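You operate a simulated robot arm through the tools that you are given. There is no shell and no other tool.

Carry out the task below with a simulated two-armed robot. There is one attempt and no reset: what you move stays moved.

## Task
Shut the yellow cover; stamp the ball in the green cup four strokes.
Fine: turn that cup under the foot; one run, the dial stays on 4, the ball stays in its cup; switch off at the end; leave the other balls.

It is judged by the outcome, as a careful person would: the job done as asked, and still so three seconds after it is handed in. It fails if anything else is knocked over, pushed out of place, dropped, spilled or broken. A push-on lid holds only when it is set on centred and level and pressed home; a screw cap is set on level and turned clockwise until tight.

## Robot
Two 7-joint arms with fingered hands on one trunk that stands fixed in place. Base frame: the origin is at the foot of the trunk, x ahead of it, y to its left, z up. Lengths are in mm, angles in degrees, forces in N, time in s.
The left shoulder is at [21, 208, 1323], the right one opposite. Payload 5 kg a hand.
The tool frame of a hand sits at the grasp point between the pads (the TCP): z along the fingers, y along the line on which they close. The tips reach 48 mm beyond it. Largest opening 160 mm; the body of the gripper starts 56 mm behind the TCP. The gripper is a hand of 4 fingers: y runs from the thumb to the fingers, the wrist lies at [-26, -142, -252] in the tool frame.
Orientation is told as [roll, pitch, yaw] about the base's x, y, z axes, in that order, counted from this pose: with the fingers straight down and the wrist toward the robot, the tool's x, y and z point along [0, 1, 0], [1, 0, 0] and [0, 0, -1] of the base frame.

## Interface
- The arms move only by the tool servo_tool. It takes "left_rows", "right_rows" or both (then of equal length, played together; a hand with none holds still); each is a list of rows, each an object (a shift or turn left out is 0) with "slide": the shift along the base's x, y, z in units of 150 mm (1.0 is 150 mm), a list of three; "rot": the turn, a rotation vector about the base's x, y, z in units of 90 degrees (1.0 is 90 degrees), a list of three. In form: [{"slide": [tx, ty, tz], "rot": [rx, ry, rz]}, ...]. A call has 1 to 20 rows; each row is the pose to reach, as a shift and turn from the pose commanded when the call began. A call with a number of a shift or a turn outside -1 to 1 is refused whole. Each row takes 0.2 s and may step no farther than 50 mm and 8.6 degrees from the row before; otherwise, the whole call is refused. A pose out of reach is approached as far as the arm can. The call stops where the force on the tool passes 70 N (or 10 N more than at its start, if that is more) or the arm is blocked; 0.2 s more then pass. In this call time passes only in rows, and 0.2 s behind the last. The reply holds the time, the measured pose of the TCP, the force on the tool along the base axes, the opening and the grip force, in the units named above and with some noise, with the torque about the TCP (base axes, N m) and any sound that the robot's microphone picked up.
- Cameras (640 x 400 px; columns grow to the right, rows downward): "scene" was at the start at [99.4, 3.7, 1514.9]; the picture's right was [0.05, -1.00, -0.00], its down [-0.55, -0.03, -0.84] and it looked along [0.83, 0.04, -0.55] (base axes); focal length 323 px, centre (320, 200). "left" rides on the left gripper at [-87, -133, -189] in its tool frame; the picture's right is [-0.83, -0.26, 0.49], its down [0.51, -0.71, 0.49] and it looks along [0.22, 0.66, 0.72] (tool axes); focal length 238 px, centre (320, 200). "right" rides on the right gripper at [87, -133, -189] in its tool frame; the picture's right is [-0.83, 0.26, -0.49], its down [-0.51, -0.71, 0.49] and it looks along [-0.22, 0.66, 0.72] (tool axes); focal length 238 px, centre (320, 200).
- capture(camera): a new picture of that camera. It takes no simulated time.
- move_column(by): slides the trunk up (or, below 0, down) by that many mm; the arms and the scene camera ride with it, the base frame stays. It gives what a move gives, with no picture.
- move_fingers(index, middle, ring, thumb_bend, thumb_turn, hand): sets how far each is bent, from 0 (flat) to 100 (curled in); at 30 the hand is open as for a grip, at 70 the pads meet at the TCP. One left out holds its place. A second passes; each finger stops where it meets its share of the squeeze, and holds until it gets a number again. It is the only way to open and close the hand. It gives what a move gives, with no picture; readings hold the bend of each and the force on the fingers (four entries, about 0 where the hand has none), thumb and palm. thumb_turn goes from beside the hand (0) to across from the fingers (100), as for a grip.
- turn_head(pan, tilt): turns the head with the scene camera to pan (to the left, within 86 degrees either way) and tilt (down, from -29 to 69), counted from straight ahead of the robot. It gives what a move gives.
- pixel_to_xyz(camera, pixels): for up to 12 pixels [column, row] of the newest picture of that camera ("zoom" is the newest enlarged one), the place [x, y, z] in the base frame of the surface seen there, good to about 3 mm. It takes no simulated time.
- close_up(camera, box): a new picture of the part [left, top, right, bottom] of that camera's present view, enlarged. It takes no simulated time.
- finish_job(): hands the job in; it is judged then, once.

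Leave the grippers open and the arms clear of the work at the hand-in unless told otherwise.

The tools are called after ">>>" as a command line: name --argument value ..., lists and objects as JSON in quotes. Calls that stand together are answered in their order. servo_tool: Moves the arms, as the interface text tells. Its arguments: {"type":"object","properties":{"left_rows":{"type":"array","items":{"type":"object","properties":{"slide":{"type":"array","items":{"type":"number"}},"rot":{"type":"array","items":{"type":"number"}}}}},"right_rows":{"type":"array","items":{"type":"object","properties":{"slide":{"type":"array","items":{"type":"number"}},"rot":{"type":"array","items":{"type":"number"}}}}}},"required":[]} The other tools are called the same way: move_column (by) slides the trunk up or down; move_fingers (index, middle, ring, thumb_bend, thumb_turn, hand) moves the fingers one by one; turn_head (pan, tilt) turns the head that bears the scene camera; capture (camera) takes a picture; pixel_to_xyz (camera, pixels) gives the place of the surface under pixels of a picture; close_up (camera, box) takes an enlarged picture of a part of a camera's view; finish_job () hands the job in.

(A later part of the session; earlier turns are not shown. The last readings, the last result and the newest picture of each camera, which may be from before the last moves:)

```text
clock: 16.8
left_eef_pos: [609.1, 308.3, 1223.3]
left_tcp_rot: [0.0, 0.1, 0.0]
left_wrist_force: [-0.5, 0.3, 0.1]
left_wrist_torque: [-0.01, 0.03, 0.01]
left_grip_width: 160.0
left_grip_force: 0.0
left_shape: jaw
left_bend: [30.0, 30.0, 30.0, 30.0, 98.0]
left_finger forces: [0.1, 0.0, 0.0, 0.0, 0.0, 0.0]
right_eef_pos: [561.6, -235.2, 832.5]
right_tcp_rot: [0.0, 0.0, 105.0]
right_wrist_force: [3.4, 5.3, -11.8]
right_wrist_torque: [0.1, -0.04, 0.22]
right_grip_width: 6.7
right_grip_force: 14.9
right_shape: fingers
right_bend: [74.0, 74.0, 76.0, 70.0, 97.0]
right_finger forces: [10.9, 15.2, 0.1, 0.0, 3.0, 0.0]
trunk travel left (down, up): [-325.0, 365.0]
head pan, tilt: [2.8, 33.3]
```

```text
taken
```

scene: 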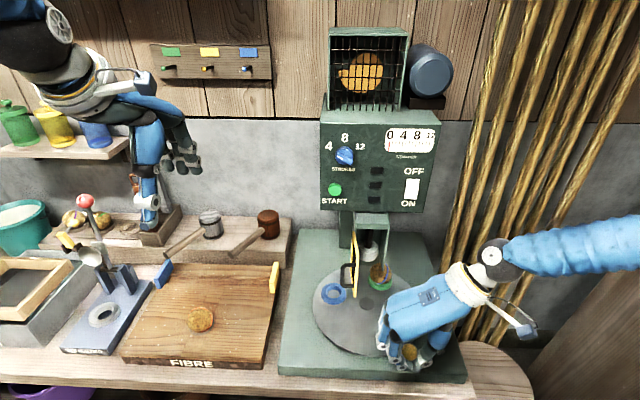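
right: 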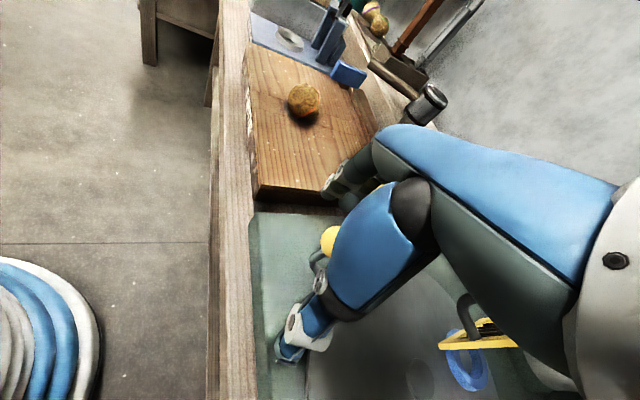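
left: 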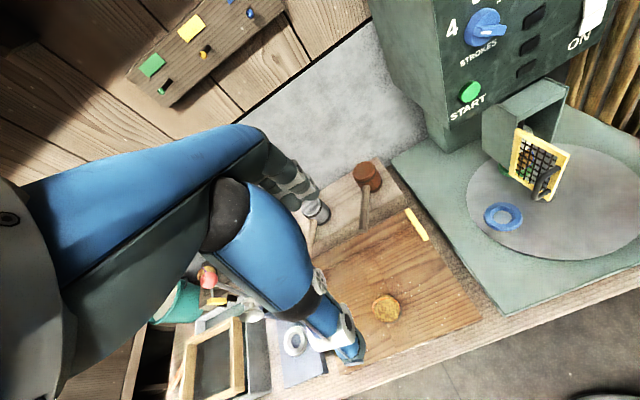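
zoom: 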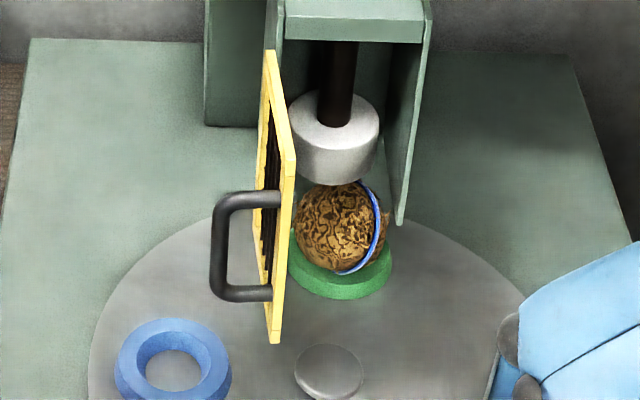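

The rim fit puts the cup centre at about (813, -113), so about 6° remain. I turn about 5.5° more in small steps.

>>> servo_tool --right_rows '[{"slide": [0.0318, -0.0351, 0], "rot": [0, 0, 0.011]}, {"slide": [0.0647, -0.069, 0], "rot": [0, 0, 0.022]}, {"slide": [0.09, -0.0935, 0], "rot": [0, 0, 0.03]}]'

>>> close_up --camera "scene" --box '[310, 220, 420, 310]'

```text
clock: 17.6
left_eef_pos: [608.5, 309.1, 1224.0]
left_tcp_rot: [0.1, 0.1, 0.0]
left_wrist_force: [-0.1, -0.3, -0.6]
left_wrist_torque: [0.01, 0.02, -0.01]
left_grip_width: 159.8
left_grip_force: 0.0
left_shape: jaw
left_bend: [30.0, 30.0, 30.0, 30.0, 98.0]
left_finger forces: [0.1, 0.0, 0.1, 0.0, 0.1, 0.1]
right_eef_pos: [574.1, -248.1, 832.6]
right_tcp_rot: [0.0, 0.0, 107.8]
right_wrist_force: [5.7, 4.4, -11.1]
right_wrist_torque: [0.11, -0.11, 0.22]
right_grip_width: 6.5
right_grip_force: 9.9
right_shape: fingers
right_bend: [74.0, 74.0, 76.0, 70.0, 97.0]
right_finger forces: [0.0, 16.9, 0.0, 0.0, 2.8, 0.0]
trunk travel left (down, up): [-325.0, 365.0]
head pan, tilt: [2.8, 33.3]
```

```text
4.44 times, centred on (365, 265) of scene
```

zoom: 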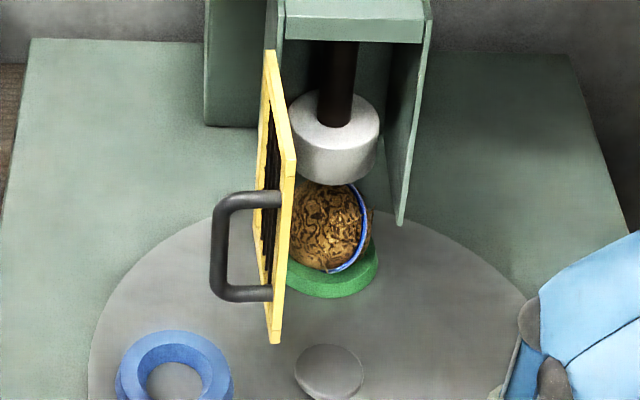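

>>> pixel_to_xyz --camera "zoom" --pixels '[[290, 284], [305, 291], [325, 294], [345, 291], [360, 284], [372, 272], [376, 262], [118, 380], [230, 380], [180, 333], [130, 350], [220, 355]]'

>>> close_up --camera "left" --box '[460, 70, 640, 270]'

```text
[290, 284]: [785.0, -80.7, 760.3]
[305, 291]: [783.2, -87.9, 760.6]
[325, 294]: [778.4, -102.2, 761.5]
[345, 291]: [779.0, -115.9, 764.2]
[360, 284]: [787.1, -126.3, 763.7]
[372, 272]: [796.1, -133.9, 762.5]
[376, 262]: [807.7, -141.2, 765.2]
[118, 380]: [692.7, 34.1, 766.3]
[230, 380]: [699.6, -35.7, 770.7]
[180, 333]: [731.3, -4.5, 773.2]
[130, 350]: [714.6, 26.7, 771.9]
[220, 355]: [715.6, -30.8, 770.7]
```

```text
2.00 times, centred on (550, 170) of left
```

zoom: 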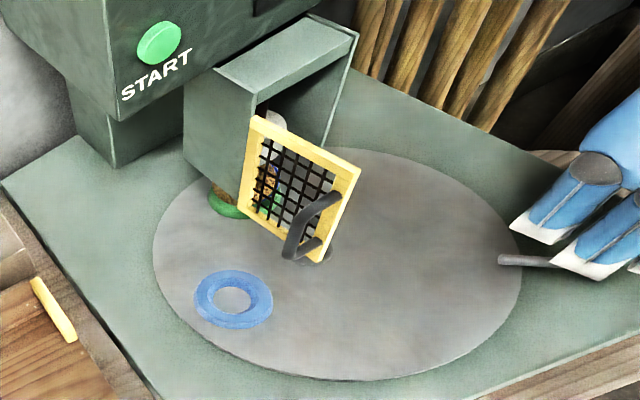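

The cup centre is now at about (815.5, -104), with the foot at y≈-100.5. About 2° are left, so I nudge 2° more.

>>> servo_tool --right_rows '[{"slide": [0.018, -0.016, 0], "rot": [0, 0, 0.005]}, {"slide": [0.036, -0.032, 0], "rot": [0, 0, 0.01]}]'

>>> close_up --camera "scene" --box '[310, 220, 420, 310]'

>>> pixel_to_xyz --camera "zoom" --pixels '[[290, 284], [305, 291], [320, 294], [340, 291], [355, 284], [367, 272], [371, 262], [118, 385], [230, 385], [180, 336], [130, 355], [220, 360]]'

```text
clock: 18.2
left_eef_pos: [607.0, 308.5, 1223.4]
left_tcp_rot: [0.0, 0.0, 0.0]
left_wrist_force: [-0.9, -0.5, 0.0]
left_wrist_torque: [-0.02, 0.03, -0.02]
left_grip_width: 159.7
left_grip_force: 0.1
left_shape: jaw
left_bend: [30.0, 30.0, 30.0, 30.0, 98.0]
left_finger forces: [0.1, 0.1, 0.1, 0.1, 0.1, 0.0]
right_eef_pos: [580.2, -252.4, 831.8]
right_tcp_rot: [0.1, -0.1, 108.6]
right_wrist_force: [2.8, 5.2, -10.2]
right_wrist_torque: [0.14, -0.07, 0.15]
right_grip_width: 6.3
right_grip_force: 9.2
right_shape: fingers
right_bend: [74.0, 74.0, 76.0, 70.0, 97.0]
right_finger forces: [0.0, 15.8, 0.1, 0.1, 2.8, 0.1]
trunk travel left (down, up): [-325.0, 365.0]
head pan, tilt: [2.8, 33.3]
```

```text
4.44 times, centred on (365, 265) of scene
```

zoom: 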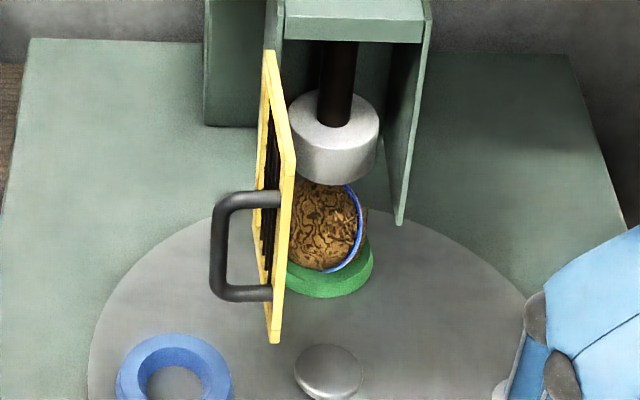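

```text
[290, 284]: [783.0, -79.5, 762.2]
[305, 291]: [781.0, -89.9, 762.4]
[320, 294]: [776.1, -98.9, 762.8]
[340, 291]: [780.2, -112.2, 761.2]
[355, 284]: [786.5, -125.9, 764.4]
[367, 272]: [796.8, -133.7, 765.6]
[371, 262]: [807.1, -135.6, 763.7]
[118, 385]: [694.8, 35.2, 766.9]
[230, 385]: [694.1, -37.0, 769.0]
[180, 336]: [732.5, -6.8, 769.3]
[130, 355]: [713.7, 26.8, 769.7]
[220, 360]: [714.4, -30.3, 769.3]
```

The rim's right edge is now at scene pixel 376.9. The blue cup's right edge sat at 376.8–376.9 under the foot at the start, so the green cup is centred. I open the right hand gently.

>>> move_fingers --hand "right" --index 62 --middle 62 --ring 62 --thumb_bend 62

>>> move_fingers --hand "right" --index 30 --middle 30 --ring 30 --thumb_bend 30

>>> close_up --camera "scene" --box '[310, 220, 420, 310]'

>>> capture --camera "scene"

>>> capture --camera "right"

```text
clock: 19.2
left_eef_pos: [608.1, 309.0, 1223.6]
left_tcp_rot: [0.1, -0.1, 0.0]
left_wrist_force: [1.2, -0.6, -0.6]
left_wrist_torque: [-0.01, 0.01, 0.01]
left_grip_width: 159.4
left_grip_force: 0.0
left_shape: jaw
left_bend: [30.0, 30.0, 30.0, 30.0, 98.0]
left_finger forces: [0.1, 0.1, 0.0, 0.0, 0.0, 0.0]
right_eef_pos: [579.1, -254.2, 832.9]
right_tcp_rot: [-0.1, 0.0, 108.6]
right_wrist_force: [0.3, 0.0, 0.1]
right_wrist_torque: [0.01, 0.03, 0.0]
right_grip_width: 43.0
right_grip_force: 0.1
right_shape: fingers
right_bend: [62.0, 62.0, 62.0, 62.0, 97.0]
right_finger forces: [0.0, 0.1, 0.1, 0.1, 0.0, 0.0]
trunk travel left (down, up): [-325.0, 365.0]
head pan, tilt: [2.8, 33.3]
```

```text
clock: 20.2
left_eef_pos: [607.3, 308.8, 1224.1]
left_tcp_rot: [0.0, 0.0, -0.1]
left_wrist_force: [0.6, 0.4, -0.2]
left_wrist_torque: [-0.01, -0.01, -0.01]
left_grip_width: 159.7
left_grip_force: 0.0
left_shape: jaw
left_bend: [30.0, 30.0, 30.0, 30.0, 98.0]
left_finger forces: [0.0, 0.0, 0.0, 0.0, 0.0, 0.0]
right_eef_pos: [579.4, -253.8, 832.4]
right_tcp_rot: [0.0, 0.0, 108.5]
right_wrist_force: [-0.5, 0.1, 1.0]
right_wrist_torque: [0.0, 0.03, 0.0]
right_grip_width: 170.0
right_grip_force: 0.0
right_shape: fingers
right_bend: [30.0, 30.0, 30.0, 30.0, 97.0]
right_finger forces: [0.1, 0.0, 0.0, 0.0, 0.1, 0.1]
trunk travel left (down, up): [-325.0, 365.0]
head pan, tilt: [2.8, 33.3]
```

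```text
4.44 times, centred on (365, 265) of scene
```

zoom: 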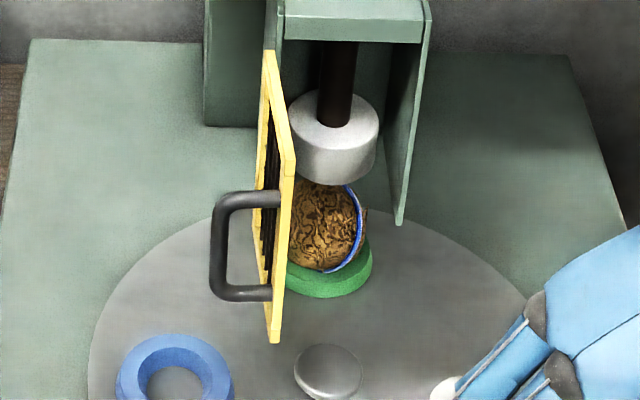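

```text
taken
```

scene: 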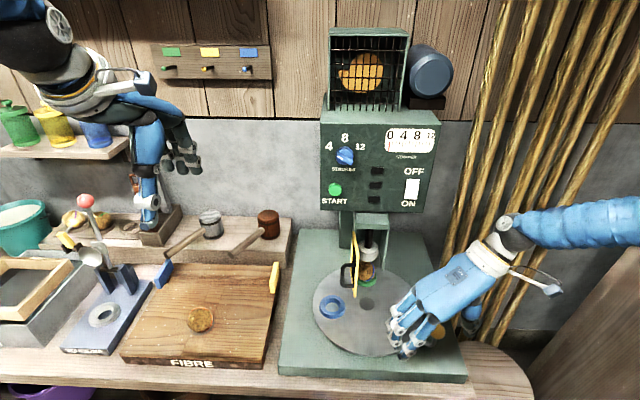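

```text
taken
```

right: 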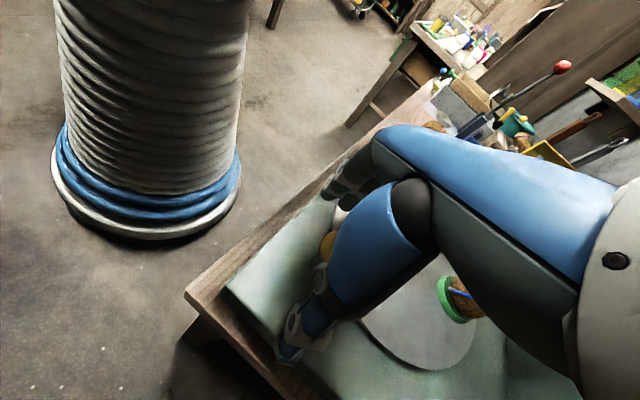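

The cup did not move when I released it. I lift the right hand straight up, then back away to the right.

>>> servo_tool --right_rows '[{"slide": [0, 0, 0.15]}, {"slide": [0, 0, 0.3]}, {"slide": [0, 0, 0.5]}, {"slide": [0, 0, 0.7]}, {"slide": [0, 0, 0.85]}, {"slide": [0, 0, 1.0]}]'

>>> servo_tool --right_rows '[{"slide": [-0.1, -0.15, 0.2], "rot": [0, 0, -0.09]}, {"slide": [-0.2, -0.3, 0.4], "rot": [0, 0, -0.18]}, {"slide": [-0.3, -0.45, 0.6], "rot": [0, 0, -0.27]}, {"slide": [-0.4, -0.6, 0.8], "rot": [0, 0, -0.36]}, {"slide": [-0.4, -0.7, 1.0], "rot": [0, 0, -0.45]}, {"slide": [-0.4, -0.7, 1.0], "rot": [0, 0, -0.54]}, {"slide": [-0.4, -0.7, 1.0], "rot": [0, 0, -0.63]}, {"slide": [-0.4, -0.7, 1.0], "rot": [0, 0, -0.72]}]'

>>> capture --camera "scene"

>>> capture --camera "left"

```text
clock: 21.6
left_eef_pos: [606.9, 309.0, 1223.7]
left_tcp_rot: [0.0, 0.0, 0.0]
left_wrist_force: [-1.0, 0.1, -0.6]
left_wrist_torque: [-0.04, -0.08, 0.0]
left_grip_width: 159.7
left_grip_force: 0.0
left_shape: jaw
left_bend: [30.0, 30.0, 30.0, 30.0, 98.0]
left_finger forces: [0.0, 0.0, 0.1, 0.0, 0.0, 0.0]
right_eef_pos: [578.7, -253.0, 981.5]
right_tcp_rot: [0.1, 0.0, 108.6]
right_wrist_force: [0.3, 0.3, -0.7]
right_wrist_torque: [0.0, -0.06, -0.01]
right_grip_width: 169.6
right_grip_force: 0.0
right_shape: fingers
right_bend: [30.0, 30.0, 30.0, 30.0, 97.0]
right_finger forces: [0.0, 0.0, 0.0, 0.1, 0.0, 0.0]
trunk travel left (down, up): [-325.0, 365.0]
head pan, tilt: [2.8, 33.3]
```

```text
clock: 23.4
left_eef_pos: [608.3, 308.5, 1223.9]
left_tcp_rot: [-0.1, 0.1, -0.1]
left_wrist_force: [-0.1, 0.8, -1.2]
left_wrist_torque: [-0.04, -0.08, -0.02]
left_grip_width: 159.7
left_grip_force: 0.1
left_shape: jaw
left_bend: [30.0, 30.0, 30.0, 30.0, 98.0]
left_finger forces: [0.1, 0.0, 0.0, 0.0, 0.0, 0.0]
right_eef_pos: [519.5, -358.0, 1133.2]
right_tcp_rot: [0.0, 0.0, 43.6]
right_wrist_force: [0.2, 0.2, 0.1]
right_wrist_torque: [-0.03, 0.04, -0.02]
right_grip_width: 169.7
right_grip_force: 0.0
right_shape: fingers
right_bend: [30.0, 30.0, 30.0, 30.0, 97.0]
right_finger forces: [0.0, 0.0, 0.0, 0.0, 0.0, 0.0]
trunk travel left (down, up): [-325.0, 365.0]
head pan, tilt: [2.8, 33.3]
```

```text
taken
```

scene: 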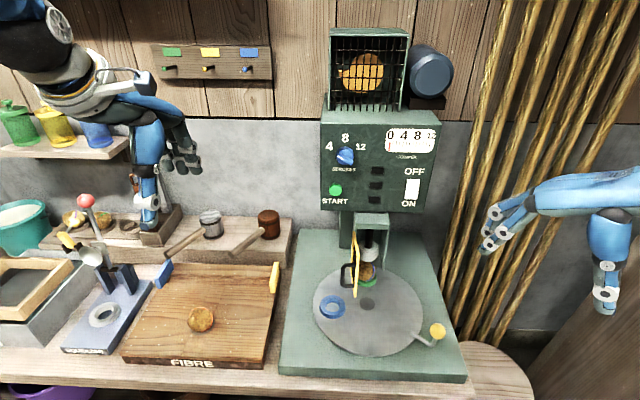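

```text
taken
```

left: 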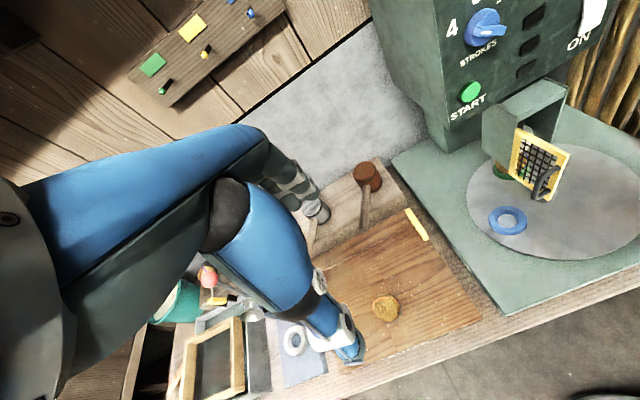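

The green cup with its ball is under the foot, and the handle knob is now at (438,331) on the right. For the cover I close the left fingers to a blunt cluster and tilt the hand so the fingers point forward and down while moving in from the left.

>>> move_fingers --hand "left" --index 70 --middle 70 --ring 70 --thumb_bend 70

>>> servo_tool --left_rows '[{"slide": [-0.03, -0.13, -0.06], "rot": [0, -0.09, 0]}, {"slide": [-0.06, -0.26, -0.13], "rot": [0, -0.18, 0]}, {"slide": [-0.1, -0.4, -0.2], "rot": [0, -0.27, 0]}, {"slide": [-0.13, -0.53, -0.26], "rot": [0, -0.36, 0]}, {"slide": [-0.16, -0.66, -0.33], "rot": [0, -0.45, 0]}, {"slide": [-0.2, -0.8, -0.4], "rot": [0, -0.54, 0]}]'

>>> capture --camera "scene"

>>> capture --camera "left"

```text
clock: 24.4
left_eef_pos: [606.9, 309.2, 1223.5]
left_tcp_rot: [0.1, 0.0, -0.1]
left_wrist_force: [-0.1, 0.2, 0.5]
left_wrist_torque: [-0.02, -0.02, 0.02]
left_grip_width: 12.8
left_grip_force: 0.0
left_shape: fingers
left_bend: [70.0, 70.0, 70.0, 70.0, 98.0]
left_finger forces: [0.1, 0.0, 0.0, 0.0, 0.0, 0.0]
right_eef_pos: [518.4, -359.2, 1132.3]
right_tcp_rot: [0.0, 0.0, 43.9]
right_wrist_force: [-0.7, -0.2, -0.3]
right_wrist_torque: [-0.01, 0.02, 0.05]
right_grip_width: 169.7
right_grip_force: 0.0
right_shape: fingers
right_bend: [30.0, 30.0, 30.0, 30.0, 97.0]
right_finger forces: [0.0, 0.0, 0.0, 0.0, 0.0, 0.0]
trunk travel left (down, up): [-325.0, 365.0]
head pan, tilt: [2.8, 33.3]
```

```text
clock: 25.8
left_eef_pos: [610.1, 178.8, 1152.9]
left_tcp_rot: [0.0, -48.5, 0.0]
left_wrist_force: [1.1, -1.1, 0.7]
left_wrist_torque: [0.06, 0.09, 0.01]
left_grip_width: 12.7
left_grip_force: 0.0
left_shape: fingers
left_bend: [70.0, 70.0, 70.0, 70.0, 97.0]
left_finger forces: [0.1, 0.0, 0.1, 0.0, 0.0, 0.1]
left hand out of reach, approached as far as the arm can: row 4, 5, 6
right_eef_pos: [520.4, -359.9, 1131.8]
right_tcp_rot: [0.0, 0.1, 43.9]
right_wrist_force: [0.1, -0.8, -0.1]
right_wrist_torque: [0.05, 0.06, 0.05]
right_grip_width: 169.9
right_grip_force: 0.1
right_shape: fingers
right_bend: [30.0, 30.0, 30.0, 30.0, 97.0]
right_finger forces: [0.0, 0.0, 0.0, 0.0, 0.0, 0.0]
trunk travel left (down, up): [-325.0, 365.0]
head pan, tilt: [2.8, 33.3]
```

```text
taken
```

scene: 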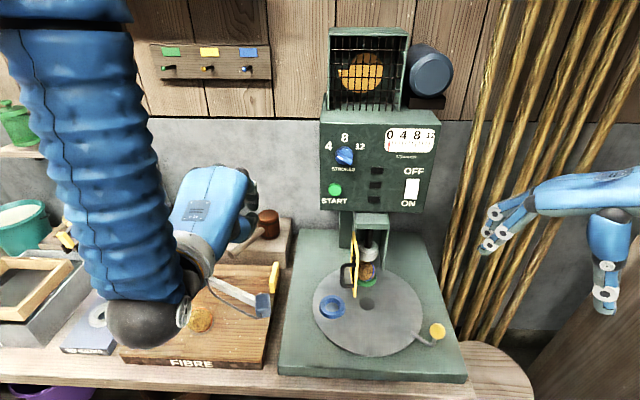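

```text
taken
```

left: 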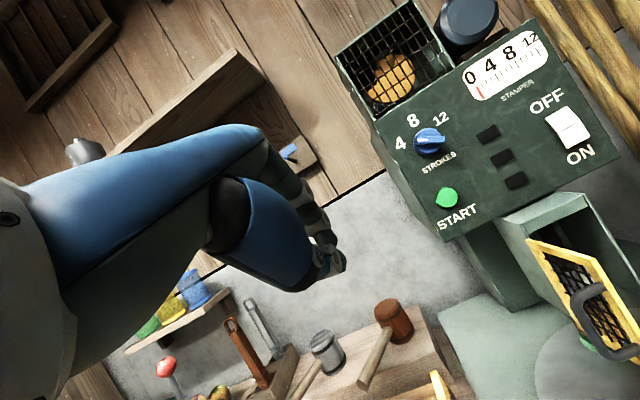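

That pose was slightly too folded and the arm stopped at (610,179,1153). I move forward, down and right to a better posture near (650, 75, 1010), still clear of the cover, with no extra rotation.

>>> servo_tool --left_rows '[{"slide": [0.1, -0.15, -0.2]}, {"slide": [0.2, -0.3, -0.4]}, {"slide": [0.3, -0.45, -0.6]}, {"slide": [0.35, -0.6, -0.8]}, {"slide": [0.4, -0.7, -1.0]}]'

>>> capture --camera "scene"

>>> capture --camera "left"

>>> capture --camera "right"

```text
clock: 27.0
left_eef_pos: [671.0, 74.5, 1003.3]
left_tcp_rot: [0.0, -48.7, -0.1]
left_wrist_force: [0.2, 0.2, 0.0]
left_wrist_torque: [-0.02, 0.07, -0.03]
left_grip_width: 12.5
left_grip_force: 0.0
left_shape: fingers
left_bend: [70.0, 70.0, 70.0, 70.0, 97.0]
left_finger forces: [0.0, 0.0, 0.0, 0.0, 0.1, 0.1]
right_eef_pos: [520.9, -359.6, 1133.1]
right_tcp_rot: [0.1, 0.0, 43.8]
right_wrist_force: [1.2, 0.6, 0.4]
right_wrist_torque: [0.01, 0.03, 0.0]
right_grip_width: 170.0
right_grip_force: 0.1
right_shape: fingers
right_bend: [30.0, 30.0, 30.0, 30.0, 97.0]
right_finger forces: [0.0, 0.0, 0.1, 0.0, 0.1, 0.0]
trunk travel left (down, up): [-325.0, 365.0]
head pan, tilt: [2.8, 33.3]
```

```text
taken
```

scene: 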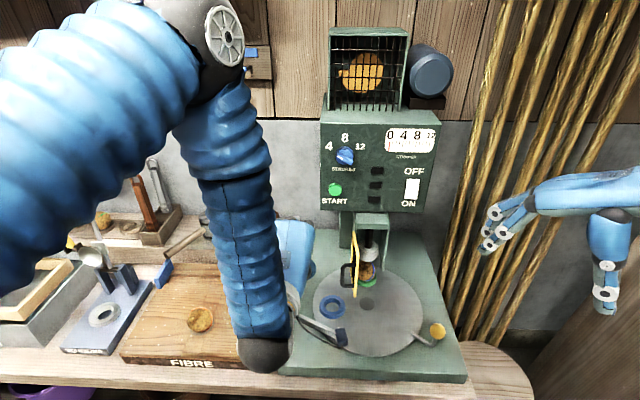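

```text
taken
```

left: 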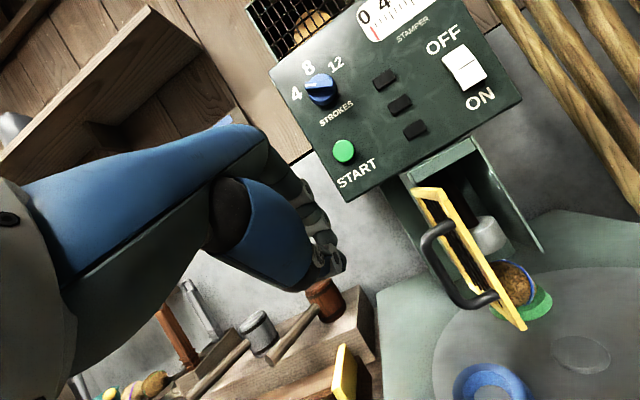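

```text
taken
```

right: 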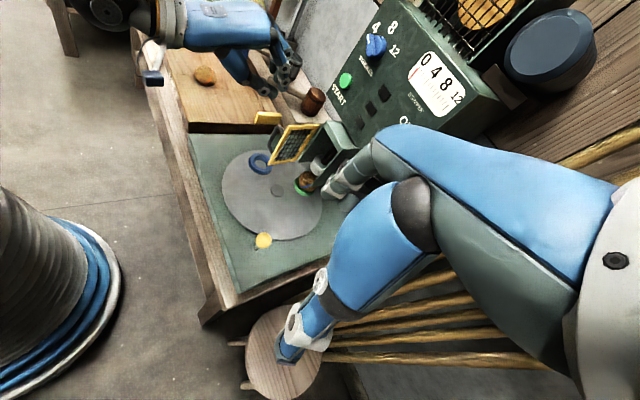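

The left hand is at (671, 74, 1003), left of the cover and clear of it. I lower it to handle height: TCP to about (650, 60, 930).

>>> servo_tool --left_rows '[{"slide": [-0.05, -0.03, -0.16]}, {"slide": [-0.1, -0.06, -0.32]}, {"slide": [-0.14, -0.097, -0.487]}]'

>>> capture --camera "scene"

>>> capture --camera "left"

>>> close_up --camera "right" --box '[150, 0, 400, 260]'

```text
clock: 27.8
left_eef_pos: [649.4, 60.6, 930.7]
left_tcp_rot: [0.0, -48.7, 0.0]
left_wrist_force: [0.2, -0.3, -0.8]
left_wrist_torque: [0.03, 0.07, 0.02]
left_grip_width: 12.5
left_grip_force: 0.0
left_shape: fingers
left_bend: [70.0, 70.0, 70.0, 70.0, 97.0]
left_finger forces: [0.1, 0.0, 0.0, 0.0, 0.0, 0.1]
right_eef_pos: [519.8, -358.1, 1132.0]
right_tcp_rot: [0.0, 0.1, 43.8]
right_wrist_force: [0.1, -0.7, -0.3]
right_wrist_torque: [-0.01, 0.01, 0.03]
right_grip_width: 170.0
right_grip_force: 0.1
right_shape: fingers
right_bend: [30.0, 30.0, 30.0, 30.0, 97.0]
right_finger forces: [0.0, 0.0, 0.0, 0.0, 0.0, 0.0]
trunk travel left (down, up): [-325.0, 365.0]
head pan, tilt: [2.8, 33.3]
```

```text
taken
```

scene: 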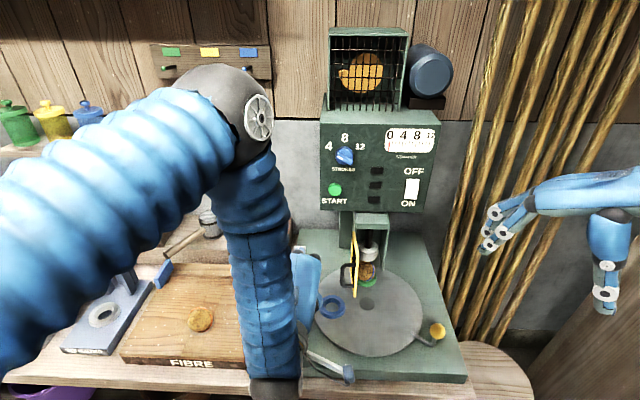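

```text
taken
```

left: 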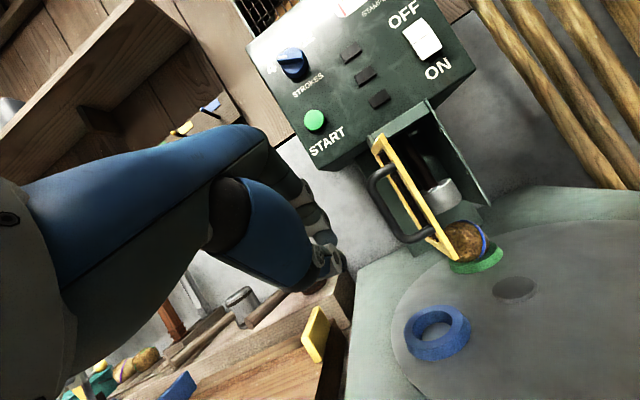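

```text
1.54 times, centred on (275, 130) of right
```

zoom: 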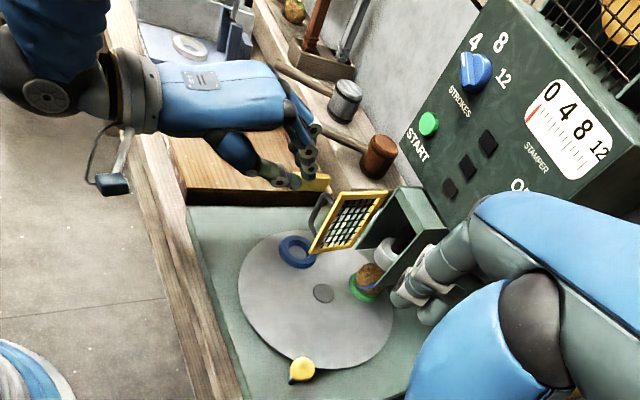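

From the right camera the left fingertips are just left of the cover handle. I push toward -y slowly, 80 mm in 10 mm rows.

>>> servo_tool --left_rows '[{"slide": [0, -0.07, 0]}, {"slide": [0, -0.14, 0]}, {"slide": [0, -0.21, 0]}, {"slide": [0, -0.28, 0]}, {"slide": [0, -0.35, 0]}, {"slide": [0, -0.42, 0]}, {"slide": [0, -0.49, 0]}, {"slide": [0, -0.54, 0]}]'

>>> close_up --camera "scene" --box '[270, 200, 430, 360]'

>>> close_up --camera "right" --box '[150, 0, 400, 260]'

>>> capture --camera "left"

```text
clock: 29.6
left_eef_pos: [648.5, -22.0, 930.6]
left_tcp_rot: [0.0, -48.6, -0.1]
left_wrist_force: [0.1, 0.5, 0.6]
left_wrist_torque: [0.04, 0.04, -0.01]
left_grip_width: 12.5
left_grip_force: 0.1
left_shape: fingers
left_bend: [70.0, 70.0, 70.0, 70.0, 97.0]
left_finger forces: [0.1, 0.0, 0.0, 0.0, 0.0, 0.1]
right_eef_pos: [518.9, -359.0, 1133.0]
right_tcp_rot: [0.0, 0.0, 43.7]
right_wrist_force: [-0.7, -0.2, -0.7]
right_wrist_torque: [0.02, 0.0, 0.0]
right_grip_width: 170.1
right_grip_force: 0.0
right_shape: fingers
right_bend: [30.0, 30.0, 30.0, 30.0, 97.0]
right_finger forces: [0.0, 0.1, 0.0, 0.0, 0.0, 0.0]
trunk travel left (down, up): [-325.0, 365.0]
head pan, tilt: [2.8, 33.3]
```

```text
2.50 times, centred on (350, 280) of scene
```

zoom: 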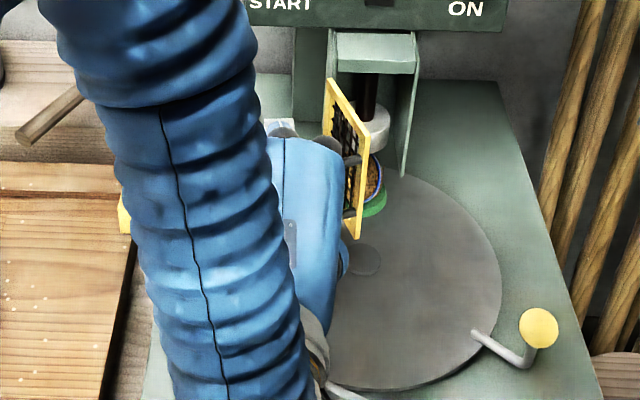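

```text
1.54 times, centred on (275, 130) of right
```

zoom: 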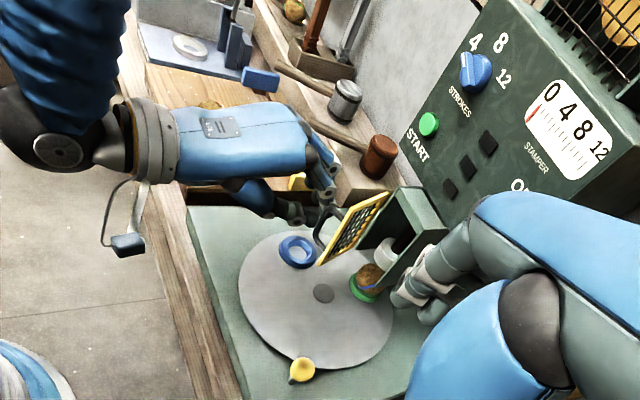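

```text
taken
```

left: 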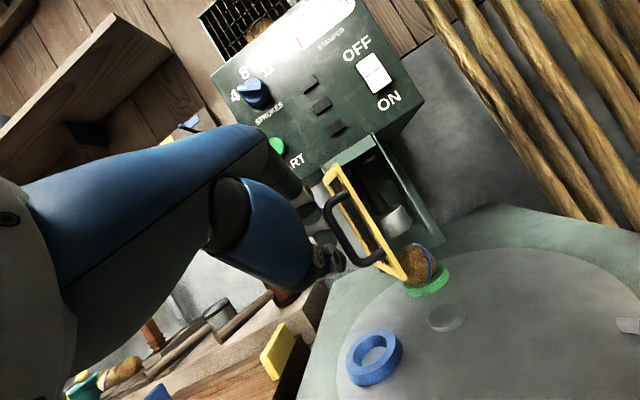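

The cover has begun to swing, about 20°, with no notable force. I continue pushing -y another 70 mm.

>>> servo_tool --left_rows '[{"slide": [0, -0.067, 0]}, {"slide": [0, -0.133, 0]}, {"slide": [0, -0.2, 0]}, {"slide": [0, -0.267, 0]}, {"slide": [0, -0.333, 0]}, {"slide": [0, -0.4, 0]}, {"slide": [0, -0.47, 0]}]'

>>> close_up --camera "scene" --box '[270, 200, 430, 360]'

>>> close_up --camera "right" --box '[150, 0, 400, 260]'

>>> capture --camera "left"

```text
clock: 31.2
left_eef_pos: [647.8, -92.0, 931.4]
left_tcp_rot: [-0.1, -48.6, 0.0]
left_wrist_force: [-0.4, -0.6, 0.3]
left_wrist_torque: [0.02, -0.03, 0.04]
left_grip_width: 12.3
left_grip_force: 0.0
left_shape: fingers
left_bend: [70.0, 70.0, 70.0, 70.0, 97.0]
left_finger forces: [0.1, 0.0, 0.0, 0.1, 0.1, 0.0]
right_eef_pos: [518.7, -359.2, 1132.2]
right_tcp_rot: [0.0, 0.1, 43.9]
right_wrist_force: [-0.2, 0.1, 0.6]
right_wrist_torque: [0.0, -0.01, 0.0]
right_grip_width: 170.0
right_grip_force: 0.1
right_shape: fingers
right_bend: [30.0, 30.0, 30.0, 30.0, 97.0]
right_finger forces: [0.0, 0.1, 0.0, 0.0, 0.0, 0.0]
trunk travel left (down, up): [-325.0, 365.0]
head pan, tilt: [2.8, 33.3]
```

```text
2.50 times, centred on (350, 280) of scene
```

zoom: 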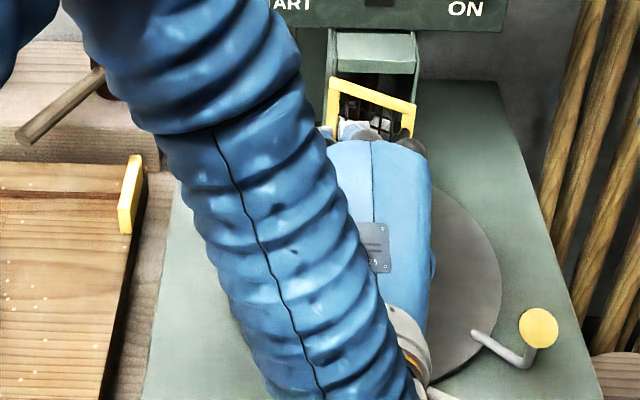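

```text
1.54 times, centred on (275, 130) of right
```

zoom: 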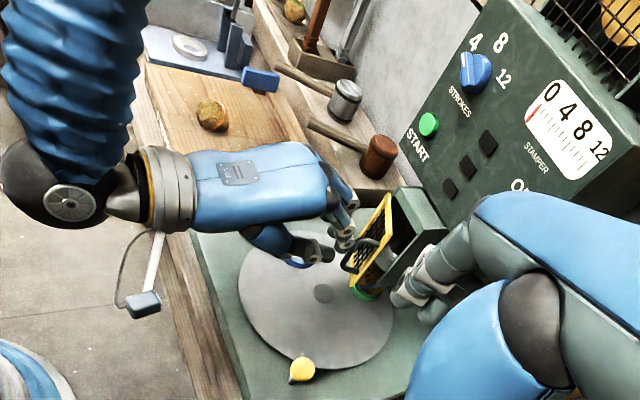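

```text
taken
```

left: 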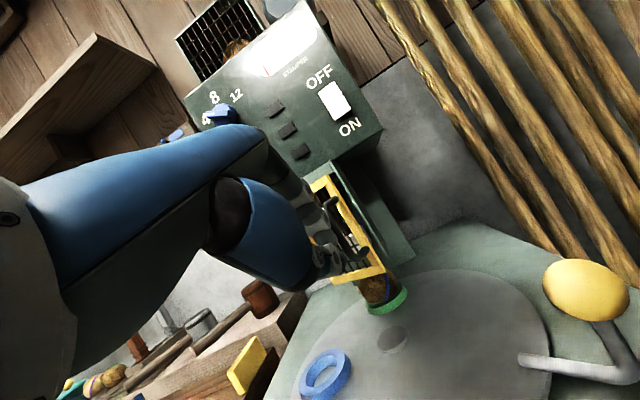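

The cover is about 60° shut. Now I push diagonally forward and right to follow its arc.

>>> servo_tool --left_rows '[{"slide": [0.04, -0.05, 0]}, {"slide": [0.08, -0.1, 0]}, {"slide": [0.12, -0.14, 0]}, {"slide": [0.16, -0.18, 0]}, {"slide": [0.2, -0.22, 0]}, {"slide": [0.24, -0.25, 0]}]'

>>> close_up --camera "scene" --box '[270, 200, 430, 360]'

>>> close_up --camera "right" --box '[200, 60, 400, 260]'

>>> capture --camera "left"

```text
clock: 32.6
left_eef_pos: [684.2, -128.2, 930.4]
left_tcp_rot: [0.0, -48.5, 0.0]
left_wrist_force: [-4.3, 1.6, 0.6]
left_wrist_torque: [0.08, 0.05, 0.03]
left_grip_width: 9.4
left_grip_force: 3.0
left_shape: fingers
left_bend: [70.0, 70.0, 70.0, 70.0, 97.0]
left_finger forces: [5.2, 0.0, 0.1, 0.1, 0.0, 0.0]
right_eef_pos: [518.0, -359.2, 1132.2]
right_tcp_rot: [0.0, 0.0, 43.8]
right_wrist_force: [0.3, -0.2, 0.6]
right_wrist_torque: [0.0, -0.02, 0.01]
right_grip_width: 169.8
right_grip_force: 0.0
right_shape: fingers
right_bend: [30.0, 30.0, 30.0, 30.0, 97.0]
right_finger forces: [0.1, 0.1, 0.0, 0.1, 0.0, 0.0]
trunk travel left (down, up): [-325.0, 365.0]
head pan, tilt: [2.8, 33.3]
```

```text
2.50 times, centred on (350, 280) of scene
```

zoom: 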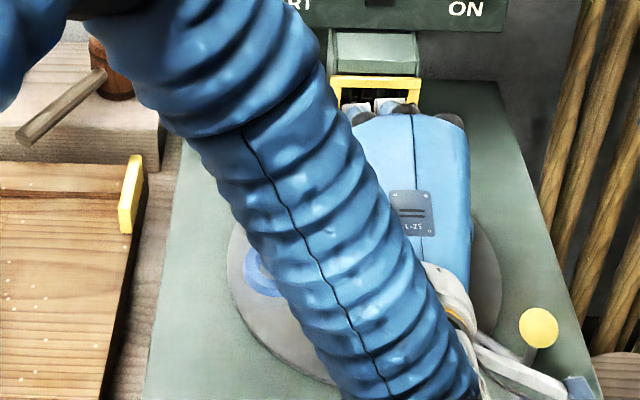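

```text
2.00 times, centred on (300, 160) of right
```

zoom: 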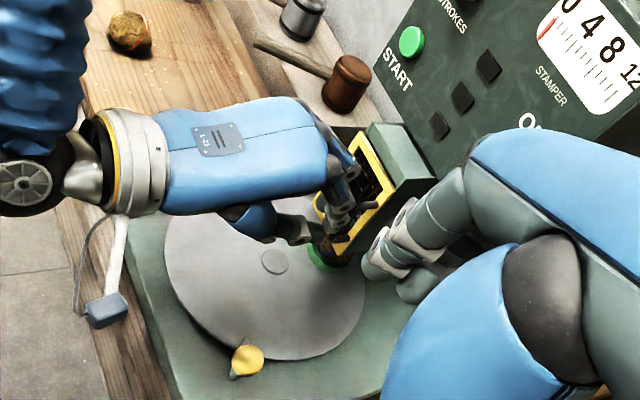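

```text
taken
```

left: 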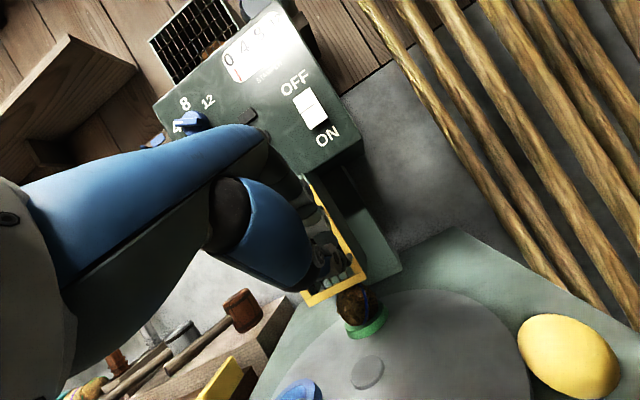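

The cover is almost shut, with about 4 N contact on the fingers. I press forward a few mm more to seat it.

>>> servo_tool --left_rows '[{"slide": [0.02, -0.01, 0]}, {"slide": [0.04, -0.02, 0]}, {"slide": [0.06, -0.02, 0]}]'

>>> close_up --camera "left" --box '[220, 130, 440, 350]'

>>> close_up --camera "right" --box '[260, 110, 380, 230]'

>>> close_up --camera "scene" --box '[340, 200, 400, 260]'

```text
clock: 33.4
left_eef_pos: [691.2, -133.5, 931.3]
left_tcp_rot: [0.0, -48.6, 0.0]
left_wrist_force: [-24.2, 2.6, 8.7]
left_wrist_torque: [-0.04, 0.13, -0.2]
left_grip_width: 6.5
left_grip_force: 14.3
left_shape: fingers
left_bend: [71.0, 70.0, 70.0, 68.0, 97.0]
left_finger forces: [29.0, 0.0, 0.1, 0.0, 0.0, 0.0]
right_eef_pos: [516.4, -359.1, 1133.8]
right_tcp_rot: [-0.1, -0.2, 43.8]
right_wrist_force: [0.2, 0.5, -0.5]
right_wrist_torque: [-0.02, 0.0, 0.03]
right_grip_width: 170.0
right_grip_force: 0.0
right_shape: fingers
right_bend: [30.0, 30.0, 30.0, 30.0, 97.0]
right_finger forces: [0.1, 0.0, 0.1, 0.1, 0.0, 0.0]
trunk travel left (down, up): [-325.0, 365.0]
head pan, tilt: [2.8, 33.3]
```

```text
1.82 times, centred on (330, 240) of left
```

zoom: 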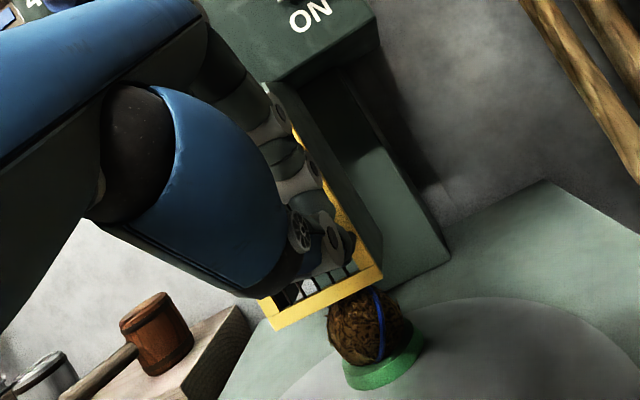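

```text
3.33 times, centred on (320, 170) of right
```

zoom: 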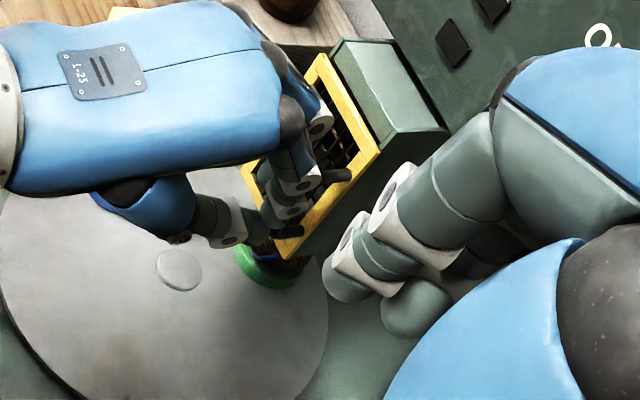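

```text
6.67 times, centred on (370, 230) of scene
```

zoom: 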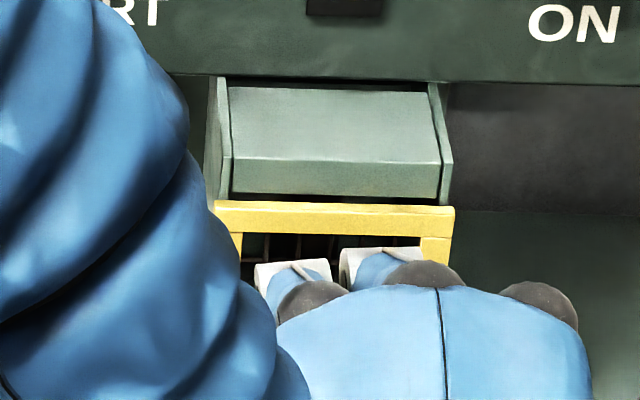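

The cover sits flush on the guard front, pressed with 24 N. The index fingertip is on the handle's outside. I back off straight toward -x and check that the cover stays shut.

>>> servo_tool --left_rows '[{"slide": [-0.05, 0, 0]}, {"slide": [-0.15, 0, 0]}, {"slide": [-0.3, 0.02, 0.05]}, {"slide": [-0.45, 0.1, 0.15]}, {"slide": [-0.5, 0.3, 0.3]}]'

>>> close_up --camera "scene" --box '[310, 190, 430, 310]'

>>> capture --camera "left"

>>> close_up --camera "right" --box '[200, 60, 400, 260]'

```text
clock: 34.6
left_eef_pos: [616.8, -84.6, 974.5]
left_tcp_rot: [-0.1, -48.5, 0.2]
left_wrist_force: [-1.2, 1.6, 0.3]
left_wrist_torque: [-0.05, 0.0, -0.09]
left_grip_width: 12.4
left_grip_force: 0.0
left_shape: fingers
left_bend: [70.0, 70.0, 70.0, 70.0, 97.0]
left_finger forces: [0.0, 0.0, 0.0, 0.1, 0.0, 0.1]
right_eef_pos: [519.4, -358.3, 1133.5]
right_tcp_rot: [0.0, 0.0, 43.9]
right_wrist_force: [-0.2, 0.8, 0.0]
right_wrist_torque: [-0.05, -0.05, 0.0]
right_grip_width: 169.7
right_grip_force: 0.1
right_shape: fingers
right_bend: [30.0, 30.0, 30.0, 30.0, 97.0]
right_finger forces: [0.0, 0.1, 0.1, 0.0, 0.0, 0.1]
trunk travel left (down, up): [-325.0, 365.0]
head pan, tilt: [2.8, 33.3]
```

```text
3.33 times, centred on (370, 250) of scene
```

zoom: 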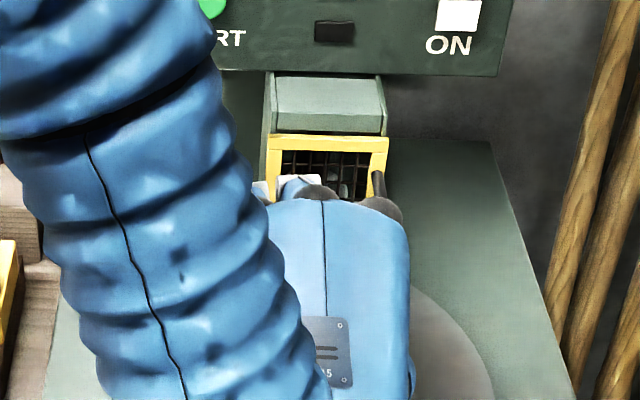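

```text
taken
```

left: 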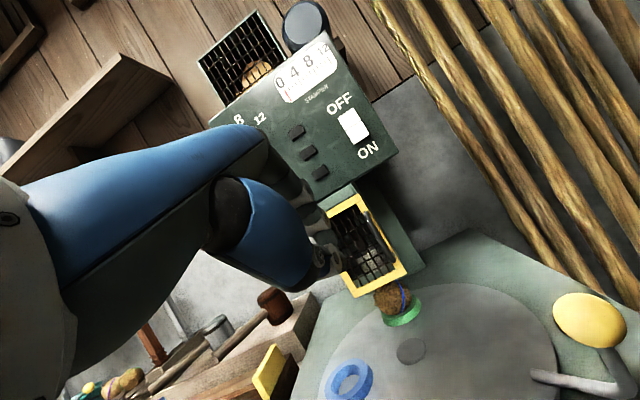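

```text
2.00 times, centred on (300, 160) of right
```

zoom: 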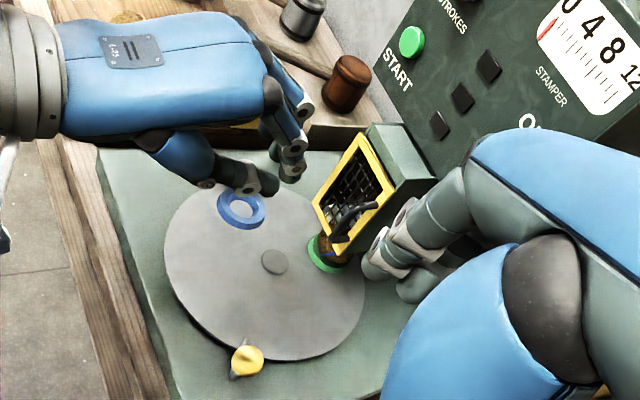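

The cover stays shut on its own and the ball is in the cup beneath. I move the left hand up and left to a free spot and shape it into a pointing hand: index straight, the others curled.

>>> servo_tool --left_rows '[{"slide": [-0.03, 0.2, 0.2]}, {"slide": [0, 0.4, 0.4]}, {"slide": [0, 0.6, 0.6]}, {"slide": [0, 0.8, 0.75]}, {"slide": [0, 0.9, 0.8]}]'

>>> move_fingers --hand "left" --index 0 --middle 95 --ring 95 --thumb_bend 80

>>> capture --camera "scene"

>>> capture --camera "left"

>>> capture --camera "right"

```text
clock: 35.8
left_eef_pos: [618.9, 47.7, 1093.7]
left_tcp_rot: [-0.1, -48.5, -0.1]
left_wrist_force: [-0.4, 0.8, -0.4]
left_wrist_torque: [0.03, 0.01, 0.0]
left_grip_width: 12.7
left_grip_force: 0.0
left_shape: fingers
left_bend: [70.0, 70.0, 70.0, 70.0, 97.0]
left_finger forces: [0.1, 0.1, 0.0, 0.0, 0.0, 0.2]
right_eef_pos: [518.6, -358.8, 1133.2]
right_tcp_rot: [-0.1, -0.1, 43.8]
right_wrist_force: [0.5, 0.2, -0.5]
right_wrist_torque: [0.01, -0.02, 0.02]
right_grip_width: 169.9
right_grip_force: 0.1
right_shape: fingers
right_bend: [30.0, 30.0, 30.0, 30.0, 97.0]
right_finger forces: [0.1, 0.0, 0.0, 0.0, 0.0, 0.0]
trunk travel left (down, up): [-325.0, 365.0]
head pan, tilt: [2.8, 33.3]
```

```text
clock: 36.8
left_eef_pos: [618.6, 46.3, 1093.9]
left_tcp_rot: [0.0, -48.6, 0.0]
left_wrist_force: [0.0, -0.2, -0.4]
left_wrist_torque: [0.02, 0.02, 0.03]
left_grip_width: 127.6
left_grip_force: 0.0
left_shape: fingers
left_bend: [0.0, 95.0, 95.0, 80.0, 97.0]
left_finger forces: [0.1, 0.0, 0.0, 0.0, 0.0, 0.0]
right_eef_pos: [519.5, -358.1, 1132.4]
right_tcp_rot: [0.1, 0.0, 43.8]
right_wrist_force: [1.0, -0.3, 0.5]
right_wrist_torque: [0.01, 0.02, 0.01]
right_grip_width: 169.8
right_grip_force: 0.0
right_shape: fingers
right_bend: [30.0, 30.0, 30.0, 30.0, 97.0]
right_finger forces: [0.1, 0.1, 0.0, 0.1, 0.1, 0.0]
trunk travel left (down, up): [-325.0, 365.0]
head pan, tilt: [2.8, 33.3]
```

```text
taken
```

scene: 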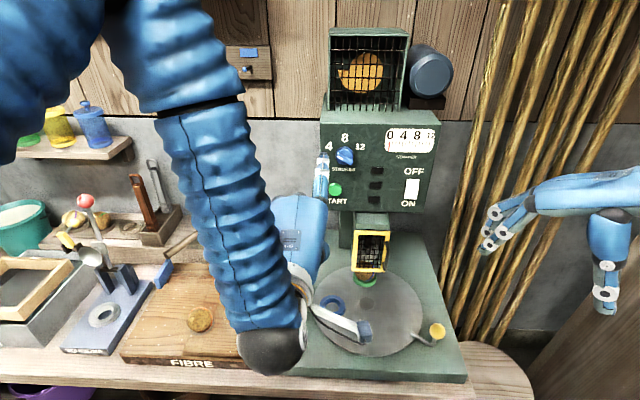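

```text
taken
```

left: 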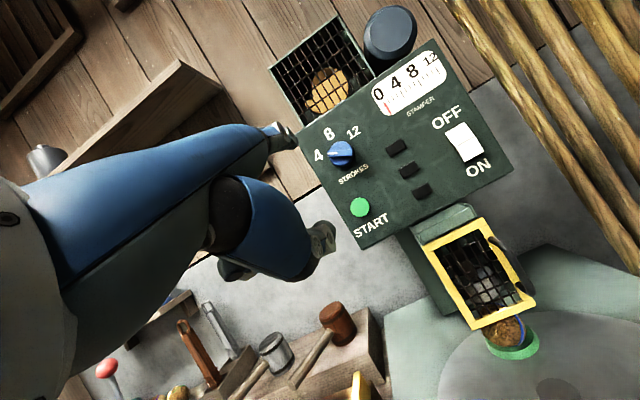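

```text
taken
```

right: 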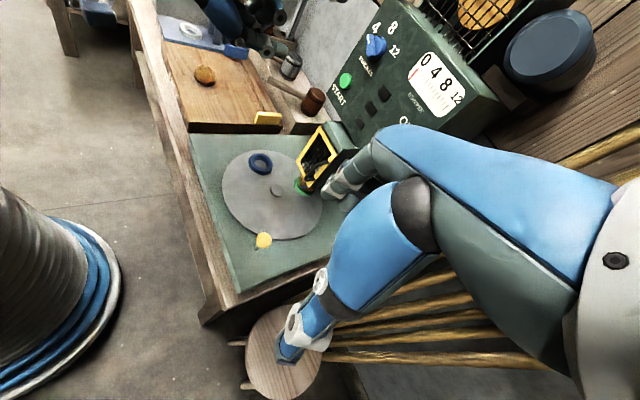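

The index finger is now straight, with its tip near scene (322,157). I zoom in to measure the fingertip relative to the TCP, plus the START button and switch.

>>> close_up --camera "scene" --box '[290, 130, 370, 220]'

```text
4.44 times, centred on (330, 175) of scene
```

zoom: 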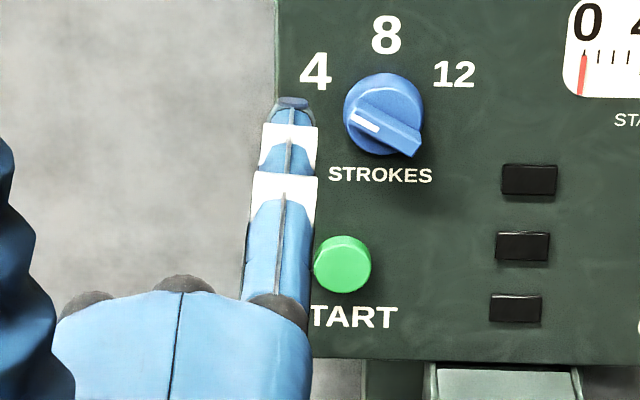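

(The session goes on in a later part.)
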